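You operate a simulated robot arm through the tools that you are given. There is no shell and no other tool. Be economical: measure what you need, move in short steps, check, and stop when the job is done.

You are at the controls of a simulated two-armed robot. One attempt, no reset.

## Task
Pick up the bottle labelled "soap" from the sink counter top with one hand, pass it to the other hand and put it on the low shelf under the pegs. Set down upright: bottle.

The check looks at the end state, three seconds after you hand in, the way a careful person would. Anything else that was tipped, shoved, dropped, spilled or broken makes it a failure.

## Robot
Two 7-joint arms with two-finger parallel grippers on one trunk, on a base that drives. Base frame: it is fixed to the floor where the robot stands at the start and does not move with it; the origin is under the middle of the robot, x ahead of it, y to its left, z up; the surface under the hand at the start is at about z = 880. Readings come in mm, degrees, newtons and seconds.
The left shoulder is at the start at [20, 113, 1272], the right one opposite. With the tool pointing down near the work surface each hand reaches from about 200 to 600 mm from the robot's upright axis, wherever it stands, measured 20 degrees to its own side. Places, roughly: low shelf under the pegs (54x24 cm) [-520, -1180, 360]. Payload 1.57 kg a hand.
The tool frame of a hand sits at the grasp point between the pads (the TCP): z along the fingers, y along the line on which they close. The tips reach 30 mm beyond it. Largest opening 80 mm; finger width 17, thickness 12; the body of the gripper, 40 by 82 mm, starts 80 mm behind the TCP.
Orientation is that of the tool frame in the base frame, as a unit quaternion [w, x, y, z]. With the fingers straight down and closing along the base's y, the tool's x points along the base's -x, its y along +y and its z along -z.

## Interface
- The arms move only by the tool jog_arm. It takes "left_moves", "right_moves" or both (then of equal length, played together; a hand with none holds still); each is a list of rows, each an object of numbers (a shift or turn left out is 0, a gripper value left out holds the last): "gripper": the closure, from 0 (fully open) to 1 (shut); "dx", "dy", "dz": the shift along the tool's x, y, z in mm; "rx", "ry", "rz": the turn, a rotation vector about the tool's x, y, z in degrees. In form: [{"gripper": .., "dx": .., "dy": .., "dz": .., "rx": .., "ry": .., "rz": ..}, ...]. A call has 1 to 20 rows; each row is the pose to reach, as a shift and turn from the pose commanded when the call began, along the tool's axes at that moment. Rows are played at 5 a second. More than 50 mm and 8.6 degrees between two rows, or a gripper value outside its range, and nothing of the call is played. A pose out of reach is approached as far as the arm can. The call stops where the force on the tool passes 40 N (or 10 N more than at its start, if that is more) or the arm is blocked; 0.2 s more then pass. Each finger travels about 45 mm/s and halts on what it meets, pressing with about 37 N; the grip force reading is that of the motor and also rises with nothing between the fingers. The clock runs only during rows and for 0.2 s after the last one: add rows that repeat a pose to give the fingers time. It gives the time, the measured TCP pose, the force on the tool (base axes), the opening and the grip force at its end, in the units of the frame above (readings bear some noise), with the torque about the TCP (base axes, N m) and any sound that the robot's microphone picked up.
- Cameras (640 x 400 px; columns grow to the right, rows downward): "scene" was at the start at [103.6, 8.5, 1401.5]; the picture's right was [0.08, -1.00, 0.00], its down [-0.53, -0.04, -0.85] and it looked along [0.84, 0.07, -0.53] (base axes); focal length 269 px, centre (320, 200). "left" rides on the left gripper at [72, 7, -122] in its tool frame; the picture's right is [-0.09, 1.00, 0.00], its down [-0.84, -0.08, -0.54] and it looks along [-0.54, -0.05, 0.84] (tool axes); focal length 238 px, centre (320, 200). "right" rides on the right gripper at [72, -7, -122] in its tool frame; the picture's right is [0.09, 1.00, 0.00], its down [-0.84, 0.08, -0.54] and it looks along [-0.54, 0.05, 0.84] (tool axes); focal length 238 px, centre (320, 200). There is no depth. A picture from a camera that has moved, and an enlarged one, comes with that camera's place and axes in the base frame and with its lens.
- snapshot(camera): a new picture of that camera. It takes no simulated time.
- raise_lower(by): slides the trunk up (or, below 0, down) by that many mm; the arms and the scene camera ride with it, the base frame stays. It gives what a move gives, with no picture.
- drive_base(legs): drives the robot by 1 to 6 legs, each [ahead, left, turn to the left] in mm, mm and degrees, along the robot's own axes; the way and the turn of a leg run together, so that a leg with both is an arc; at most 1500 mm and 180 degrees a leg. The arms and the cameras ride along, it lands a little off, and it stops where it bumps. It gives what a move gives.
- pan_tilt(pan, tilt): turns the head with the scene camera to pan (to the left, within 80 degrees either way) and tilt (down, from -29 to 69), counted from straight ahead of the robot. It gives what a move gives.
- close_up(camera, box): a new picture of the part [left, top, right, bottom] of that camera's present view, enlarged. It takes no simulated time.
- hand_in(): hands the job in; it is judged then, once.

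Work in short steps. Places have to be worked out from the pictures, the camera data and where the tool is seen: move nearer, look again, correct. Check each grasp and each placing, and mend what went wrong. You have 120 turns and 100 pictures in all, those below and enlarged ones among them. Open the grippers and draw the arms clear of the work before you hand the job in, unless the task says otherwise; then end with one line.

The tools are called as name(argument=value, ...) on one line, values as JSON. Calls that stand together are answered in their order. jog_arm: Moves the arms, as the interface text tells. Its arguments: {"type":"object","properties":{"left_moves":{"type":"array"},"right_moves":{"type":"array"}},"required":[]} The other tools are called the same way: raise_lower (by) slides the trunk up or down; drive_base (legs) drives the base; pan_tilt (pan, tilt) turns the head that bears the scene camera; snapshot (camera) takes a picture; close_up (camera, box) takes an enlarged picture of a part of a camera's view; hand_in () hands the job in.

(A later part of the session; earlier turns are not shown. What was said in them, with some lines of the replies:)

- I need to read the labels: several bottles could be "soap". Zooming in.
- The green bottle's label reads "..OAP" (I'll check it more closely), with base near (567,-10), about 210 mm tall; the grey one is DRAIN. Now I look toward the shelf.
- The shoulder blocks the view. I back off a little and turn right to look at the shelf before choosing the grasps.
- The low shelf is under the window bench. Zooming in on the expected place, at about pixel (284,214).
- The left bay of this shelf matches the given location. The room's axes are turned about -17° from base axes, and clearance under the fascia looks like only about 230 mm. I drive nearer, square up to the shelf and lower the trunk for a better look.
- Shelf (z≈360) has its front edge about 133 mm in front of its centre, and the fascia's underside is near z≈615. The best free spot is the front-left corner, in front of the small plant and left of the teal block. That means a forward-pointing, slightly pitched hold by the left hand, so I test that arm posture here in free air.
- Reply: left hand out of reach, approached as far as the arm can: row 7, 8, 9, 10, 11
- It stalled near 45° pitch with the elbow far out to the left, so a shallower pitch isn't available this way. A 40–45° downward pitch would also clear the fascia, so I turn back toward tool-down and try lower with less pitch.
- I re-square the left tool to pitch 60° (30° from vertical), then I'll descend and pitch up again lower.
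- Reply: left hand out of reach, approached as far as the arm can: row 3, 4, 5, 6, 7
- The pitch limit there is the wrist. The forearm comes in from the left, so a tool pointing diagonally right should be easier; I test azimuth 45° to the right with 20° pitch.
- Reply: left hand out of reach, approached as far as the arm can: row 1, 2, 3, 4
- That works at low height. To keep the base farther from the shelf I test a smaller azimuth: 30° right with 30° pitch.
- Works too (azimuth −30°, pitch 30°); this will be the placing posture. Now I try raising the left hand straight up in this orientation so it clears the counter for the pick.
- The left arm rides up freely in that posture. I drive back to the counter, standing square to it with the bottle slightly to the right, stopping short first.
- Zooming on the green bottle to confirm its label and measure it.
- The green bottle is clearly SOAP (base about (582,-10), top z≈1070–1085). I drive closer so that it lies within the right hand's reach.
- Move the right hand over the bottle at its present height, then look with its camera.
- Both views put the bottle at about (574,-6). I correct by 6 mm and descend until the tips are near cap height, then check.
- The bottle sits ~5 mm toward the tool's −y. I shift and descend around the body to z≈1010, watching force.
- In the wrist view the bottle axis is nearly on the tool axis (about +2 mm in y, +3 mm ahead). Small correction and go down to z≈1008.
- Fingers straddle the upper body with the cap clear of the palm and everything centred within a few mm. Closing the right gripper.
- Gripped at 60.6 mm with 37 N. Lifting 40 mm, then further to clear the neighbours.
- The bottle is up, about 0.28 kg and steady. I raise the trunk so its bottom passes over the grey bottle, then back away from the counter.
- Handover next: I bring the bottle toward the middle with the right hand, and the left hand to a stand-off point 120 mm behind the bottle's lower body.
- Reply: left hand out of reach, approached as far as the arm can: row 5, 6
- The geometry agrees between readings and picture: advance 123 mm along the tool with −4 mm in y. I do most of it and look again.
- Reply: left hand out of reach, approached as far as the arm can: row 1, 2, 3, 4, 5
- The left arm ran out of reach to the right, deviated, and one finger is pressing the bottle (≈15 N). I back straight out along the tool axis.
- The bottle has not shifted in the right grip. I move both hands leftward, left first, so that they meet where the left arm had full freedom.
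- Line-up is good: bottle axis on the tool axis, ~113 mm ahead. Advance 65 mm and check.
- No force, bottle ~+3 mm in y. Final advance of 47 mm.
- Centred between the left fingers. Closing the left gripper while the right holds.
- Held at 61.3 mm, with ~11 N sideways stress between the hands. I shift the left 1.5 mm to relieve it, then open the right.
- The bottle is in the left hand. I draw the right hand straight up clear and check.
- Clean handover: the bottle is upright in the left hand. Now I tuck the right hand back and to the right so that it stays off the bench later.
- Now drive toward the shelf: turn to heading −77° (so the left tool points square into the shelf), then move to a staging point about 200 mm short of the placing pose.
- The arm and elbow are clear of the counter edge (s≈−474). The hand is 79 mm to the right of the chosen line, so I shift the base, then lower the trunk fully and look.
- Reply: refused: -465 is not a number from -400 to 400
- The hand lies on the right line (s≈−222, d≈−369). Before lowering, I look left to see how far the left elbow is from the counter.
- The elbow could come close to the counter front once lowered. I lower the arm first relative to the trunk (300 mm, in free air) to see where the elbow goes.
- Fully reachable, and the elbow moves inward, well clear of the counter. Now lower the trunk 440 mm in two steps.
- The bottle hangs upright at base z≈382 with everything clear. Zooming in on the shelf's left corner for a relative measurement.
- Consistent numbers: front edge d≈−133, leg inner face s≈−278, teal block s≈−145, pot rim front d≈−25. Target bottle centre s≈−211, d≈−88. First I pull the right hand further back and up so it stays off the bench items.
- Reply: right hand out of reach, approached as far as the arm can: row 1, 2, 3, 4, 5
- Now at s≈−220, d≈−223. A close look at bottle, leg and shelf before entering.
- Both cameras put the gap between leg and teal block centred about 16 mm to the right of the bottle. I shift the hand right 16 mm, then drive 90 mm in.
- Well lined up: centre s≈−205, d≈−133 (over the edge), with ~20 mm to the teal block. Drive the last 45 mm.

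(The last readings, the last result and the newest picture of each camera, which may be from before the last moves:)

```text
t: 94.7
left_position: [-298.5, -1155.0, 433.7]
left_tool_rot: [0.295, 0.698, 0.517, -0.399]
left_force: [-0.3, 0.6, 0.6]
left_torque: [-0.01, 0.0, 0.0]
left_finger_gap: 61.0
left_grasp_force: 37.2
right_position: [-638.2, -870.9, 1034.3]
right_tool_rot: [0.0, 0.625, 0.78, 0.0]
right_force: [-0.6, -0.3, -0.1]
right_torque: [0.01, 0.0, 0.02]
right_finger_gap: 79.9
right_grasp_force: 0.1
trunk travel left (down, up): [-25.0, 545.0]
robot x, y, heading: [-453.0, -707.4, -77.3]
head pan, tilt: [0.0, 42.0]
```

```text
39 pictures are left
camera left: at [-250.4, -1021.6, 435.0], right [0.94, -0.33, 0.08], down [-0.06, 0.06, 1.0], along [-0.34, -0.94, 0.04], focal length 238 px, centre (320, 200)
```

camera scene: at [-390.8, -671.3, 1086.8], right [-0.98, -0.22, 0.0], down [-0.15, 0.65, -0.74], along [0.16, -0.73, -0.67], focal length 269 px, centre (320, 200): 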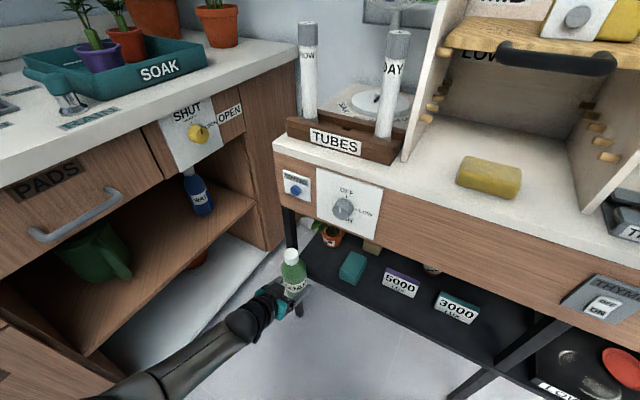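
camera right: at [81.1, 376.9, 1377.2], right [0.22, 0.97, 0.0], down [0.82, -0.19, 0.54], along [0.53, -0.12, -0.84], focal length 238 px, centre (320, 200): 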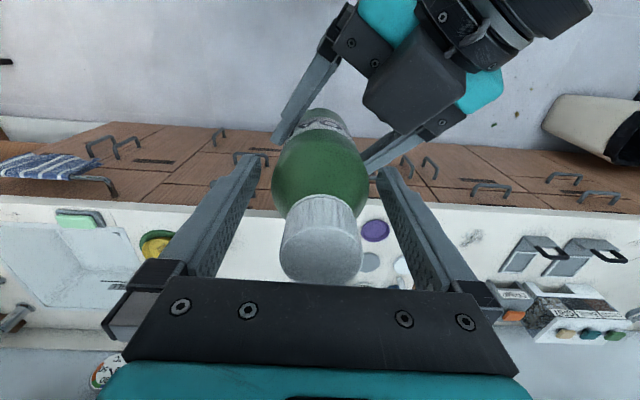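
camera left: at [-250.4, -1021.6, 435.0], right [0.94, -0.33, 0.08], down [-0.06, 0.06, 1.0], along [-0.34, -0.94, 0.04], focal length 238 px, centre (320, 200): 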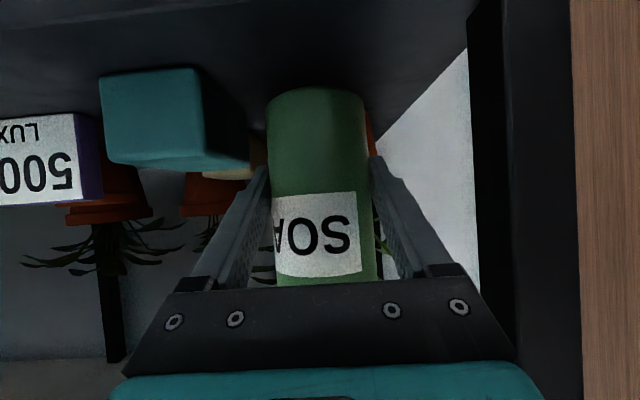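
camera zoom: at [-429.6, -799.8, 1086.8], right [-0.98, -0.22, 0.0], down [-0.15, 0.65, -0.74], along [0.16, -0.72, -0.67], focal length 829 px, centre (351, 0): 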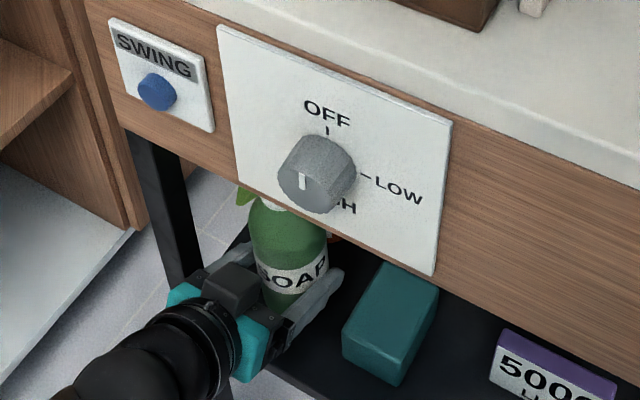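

At s≈−204, d≈−90 as intended. Lowering: 14 mm by trunk, then small arm steps watching the force.

raise_lower(by=-14)

jog_arm(left_moves=[{"dx": 2.6, "dz": 1.5}, {"dx": 2.6, "dz": 1.5}])

snapshot(camera="left")

```text
t: 95.3
left_position: [-298.2, -1153.7, 419.3]
left_tool_rot: [0.295, 0.697, 0.517, -0.399]
left_force: [0.0, -0.2, -0.1]
left_torque: [0.04, 0.03, -0.01]
left_finger_gap: 61.0
left_grasp_force: 36.8
right_position: [-638.5, -870.4, 1021.3]
right_tool_rot: [0.001, 0.625, 0.781, 0.0]
right_force: [0.1, -0.3, 0.6]
right_torque: [0.0, 0.01, 0.0]
right_finger_gap: 79.9
right_grasp_force: 0.0
trunk travel left (down, up): [-11.0, 559.0]
robot x, y, heading: [-456.5, -713.0, -77.5]
head pan, tilt: [0.0, 42.0]
```

```text
t: 95.9
left_position: [-298.2, -1156.3, 417.7]
left_tool_rot: [0.295, 0.697, 0.517, -0.4]
left_force: [-0.5, 0.1, 0.1]
left_torque: [0.0, 0.02, 0.02]
left_finger_gap: 61.0
left_grasp_force: 37.2
right_position: [-638.1, -869.8, 1021.5]
right_tool_rot: [0.0, 0.625, 0.781, 0.0]
right_force: [0.2, -0.8, 0.9]
right_torque: [0.03, -0.02, 0.02]
right_finger_gap: 80.1
right_grasp_force: 0.0
trunk travel left (down, up): [-11.0, 559.0]
robot x, y, heading: [-456.2, -706.2, -77.4]
head pan, tilt: [0.0, 42.0]
```

```text
38 pictures are left
camera left: at [-249.9, -1021.5, 418.2], right [0.94, -0.33, 0.08], down [-0.06, 0.06, 1.0], along [-0.34, -0.94, 0.04], focal length 238 px, centre (320, 200)
```

left: 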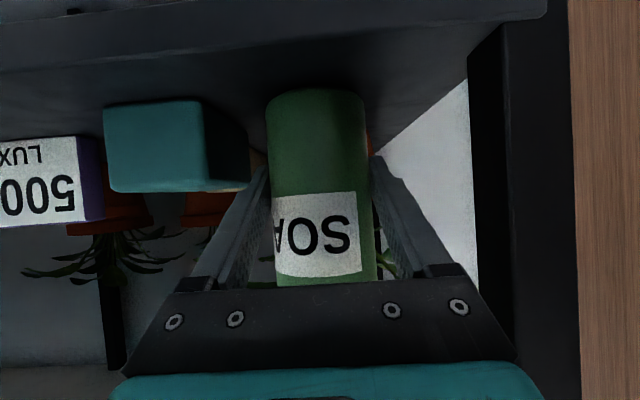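

No contact yet (z 417.7). Continue 3 mm.

jog_arm(left_moves=[{"dx": 1.3, "dz": 0.75}, {"dx": 2.6, "dz": 1.5}, {"dx": 2.6, "dz": 1.5}])

jog_arm(left_moves=[{"dx": 0.9, "dz": 0.5}, {"dx": 1.7, "dz": 1}, {"dx": 1.7, "dz": 1}])

```text
t: 96.7
left_position: [-297.6, -1156.0, 415.8]
left_tool_rot: [0.296, 0.697, 0.516, -0.4]
left_force: [0.7, 1.9, 3.0]
left_torque: [0.16, -0.04, -0.01]
left_finger_gap: 60.6
left_grasp_force: 36.6
right_position: [-637.7, -871.1, 1022.0]
right_tool_rot: [0.0, 0.625, 0.78, 0.0]
right_force: [-0.5, -0.9, -0.3]
right_torque: [-0.01, 0.01, 0.01]
right_finger_gap: 80.3
right_grasp_force: 0.1
trunk travel left (down, up): [-11.0, 559.0]
robot x, y, heading: [-453.0, -708.2, -77.2]
head pan, tilt: [0.0, 42.0]
```

```text
t: 97.5
left_position: [-298.2, -1156.2, 415.7]
left_tool_rot: [0.297, 0.696, 0.516, -0.402]
left_force: [1.6, 5.3, 20.8]
left_torque: [0.7, -0.2, -0.01]
left_finger_gap: 61.0
left_grasp_force: 37.0
right_position: [-638.6, -868.9, 1019.5]
right_tool_rot: [0.001, 0.625, 0.78, -0.001]
right_force: [-0.4, -0.5, 0.1]
right_torque: [0.03, 0.02, 0.01]
right_finger_gap: 80.0
right_grasp_force: 0.0
trunk travel left (down, up): [-11.0, 559.0]
robot x, y, heading: [-455.6, -709.1, -77.2]
head pan, tilt: [0.0, 42.0]
```

Contact with the shelf (20 N). I ease up 1.5 mm to take the load off, then open the gripper slowly.

jog_arm(left_moves=[{"dx": -0.9, "dz": -0.5}, {"dx": -1.3, "dz": -0.75}, {"dx": -1.3, "dz": -0.75}])

jog_arm(left_moves=[{"gripper": 0.22}, {"gripper": 0.18}, {"gripper": 0.14}, {"gripper": 0.1}, {"gripper": 0.1}])

snapshot(camera="left")

```text
t: 98.3
left_position: [-297.9, -1155.6, 414.7]
left_tool_rot: [0.295, 0.697, 0.517, -0.4]
left_force: [1.0, -3.1, 9.6]
left_torque: [0.02, -0.16, -0.02]
left_finger_gap: 61.0
left_grasp_force: 36.8
right_position: [-638.0, -870.1, 1020.1]
right_tool_rot: [0.001, 0.626, 0.78, 0.0]
right_force: [-0.6, 0.0, 0.0]
right_torque: [-0.02, 0.0, 0.02]
right_finger_gap: 79.9
right_grasp_force: 0.1
trunk travel left (down, up): [-11.0, 559.0]
robot x, y, heading: [-454.3, -707.0, -77.6]
head pan, tilt: [0.0, 42.0]
```

```text
t: 99.5
left_position: [-298.1, -1155.0, 414.7]
left_tool_rot: [0.294, 0.698, 0.516, -0.4]
left_force: [0.2, 0.2, -0.2]
left_torque: [0.03, 0.01, 0.01]
left_finger_gap: 72.0
left_grasp_force: 0.1
right_position: [-638.2, -869.8, 1021.7]
right_tool_rot: [0.0, 0.625, 0.781, 0.0]
right_force: [-0.8, -1.0, 0.3]
right_torque: [-0.04, -0.06, -0.02]
right_finger_gap: 80.1
right_grasp_force: 0.1
trunk travel left (down, up): [-11.0, 559.0]
robot x, y, heading: [-455.6, -708.2, -77.4]
head pan, tilt: [0.0, 42.0]
```

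```text
37 pictures are left
camera left: at [-250.5, -1021.7, 415.2], right [0.94, -0.33, 0.08], down [-0.06, 0.06, 1.0], along [-0.34, -0.94, 0.04], focal length 238 px, centre (320, 200)
```

left: 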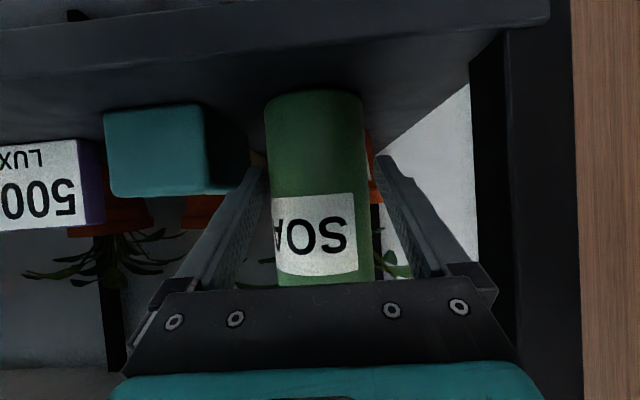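

Standing freely in the open fingers (72 mm gap). I centre by 2 mm, open a bit more and withdraw straight back horizontally.

jog_arm(left_moves=[{"gripper": 0.05, "dy": -2}, {"dy": -2, "dx": 10, "dz": -17}, {"dy": -2, "dx": 25, "dz": -43}, {"dy": -2, "dx": 42, "dz": -73}, {"dy": -2, "dx": 60, "dz": -104}, {"dy": -2, "dx": 60, "dz": -104}])

snapshot(camera="left")

```text
t: 100.9
left_position: [-259.6, -1041.9, 414.1]
left_tool_rot: [0.291, 0.698, 0.517, -0.402]
left_force: [-0.2, -0.3, 0.6]
left_torque: [0.0, 0.02, 0.01]
left_finger_gap: 75.9
left_grasp_force: 0.1
left hand out of reach, approached as far as the arm can: row 5, 6
right_position: [-638.3, -870.4, 1021.9]
right_tool_rot: [0.0, 0.625, 0.78, 0.0]
right_force: [0.2, -0.1, 0.1]
right_torque: [-0.01, -0.02, -0.01]
right_finger_gap: 80.2
right_grasp_force: 0.1
trunk travel left (down, up): [-11.0, 559.0]
robot x, y, heading: [-452.2, -705.4, -77.2]
head pan, tilt: [0.0, 42.0]
```

```text
36 pictures are left
camera left: at [-211.2, -908.9, 414.6], right [0.94, -0.34, 0.07], down [-0.05, 0.06, 1.0], along [-0.34, -0.94, 0.04], focal length 238 px, centre (320, 200)
```

left: 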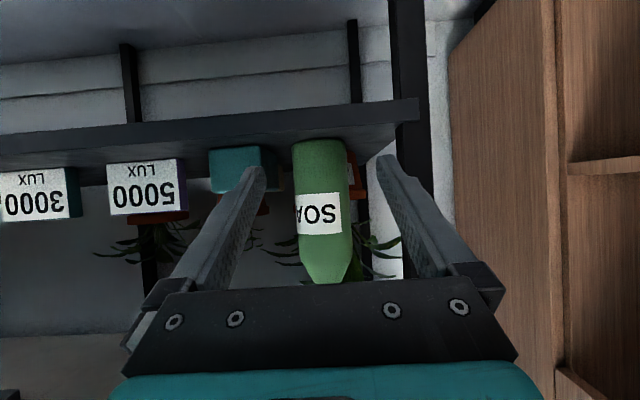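

The bottle stands upright and the hand is clear. Driving the base straight back away from the shelf, then verifying.

drive_base(legs=[[-217, 125, 0]])

pan_tilt(pan=-10, tilt=38)

snapshot(camera="scene")

snapshot(camera="left")

```text
t: 102.8
left_position: [-183.4, -805.5, 414.3]
left_tool_rot: [0.291, 0.697, 0.518, -0.401]
left_force: [-0.3, 0.5, -0.2]
left_torque: [0.04, -0.01, -0.01]
left_finger_gap: 76.0
left_grasp_force: 0.1
right_position: [-561.8, -635.0, 1021.4]
right_tool_rot: [0.0, 0.624, 0.781, -0.001]
right_force: [-0.5, -0.2, 0.4]
right_torque: [0.0, -0.02, 0.01]
right_finger_gap: 79.9
right_grasp_force: 0.0
trunk travel left (down, up): [-11.0, 559.0]
robot x, y, heading: [-375.7, -474.8, -77.5]
head pan, tilt: [0.0, 42.0]
```

```text
t: 103.5
left_position: [-184.4, -805.3, 413.5]
left_tool_rot: [0.291, 0.697, 0.517, -0.402]
left_force: [-0.7, -1.0, 0.3]
left_torque: [-0.02, -0.02, 0.01]
left_finger_gap: 76.3
left_grasp_force: 0.2
right_position: [-563.3, -634.1, 1020.6]
right_tool_rot: [0.0, 0.625, 0.781, 0.0]
right_force: [1.0, 0.8, -0.4]
right_torque: [-0.04, -0.03, 0.01]
right_finger_gap: 80.2
right_grasp_force: 0.0
trunk travel left (down, up): [-11.0, 559.0]
robot x, y, heading: [-376.1, -476.3, -77.4]
head pan, tilt: [-10.0, 38.0]
```

```text
35 pictures are left
camera scene: at [-368.5, -567.4, 1078.7], right [-1.0, -0.05, 0.0], down [-0.03, 0.62, -0.79], along [0.04, -0.79, -0.62], focal length 269 px, centre (320, 200)
```

scene: 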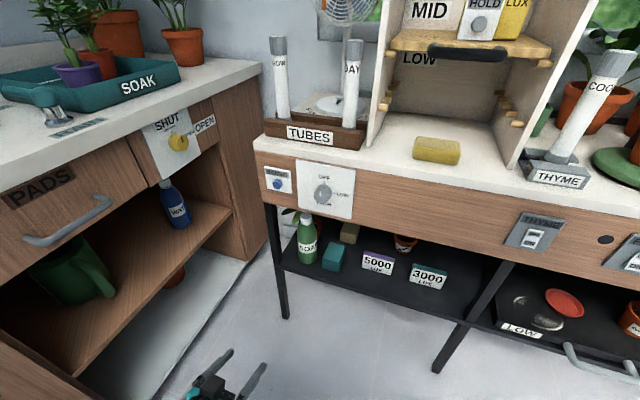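

```text
34 pictures are left
camera left: at [-135.9, -672.0, 414.5], right [0.94, -0.34, 0.07], down [-0.05, 0.06, 1.0], along [-0.34, -0.94, 0.04], focal length 238 px, centre (320, 200)
```

left: 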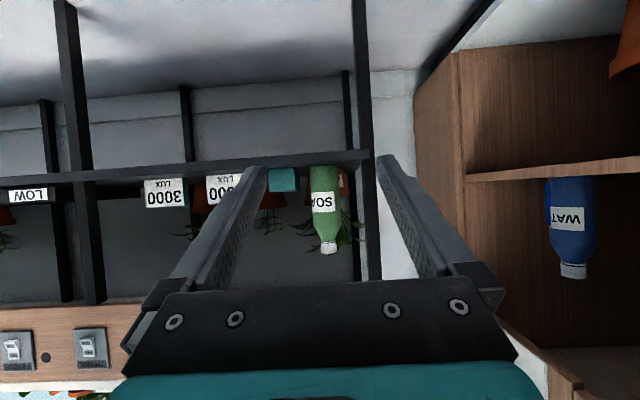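

The bottle stands upright on the low shelf, nothing around it has moved, and both hands are open and clear. Handing in.

hand_in()

```text
The job is handed in.
```

The green SOAP bottle was picked up with the right hand, passed to the left, and set upright in the front-left corner of the low shelf; nothing else appeared disturbed in the last pictures. A pump dispenser on the counter is also labelled "SOAP"; I took the green bottle to be the one meant.
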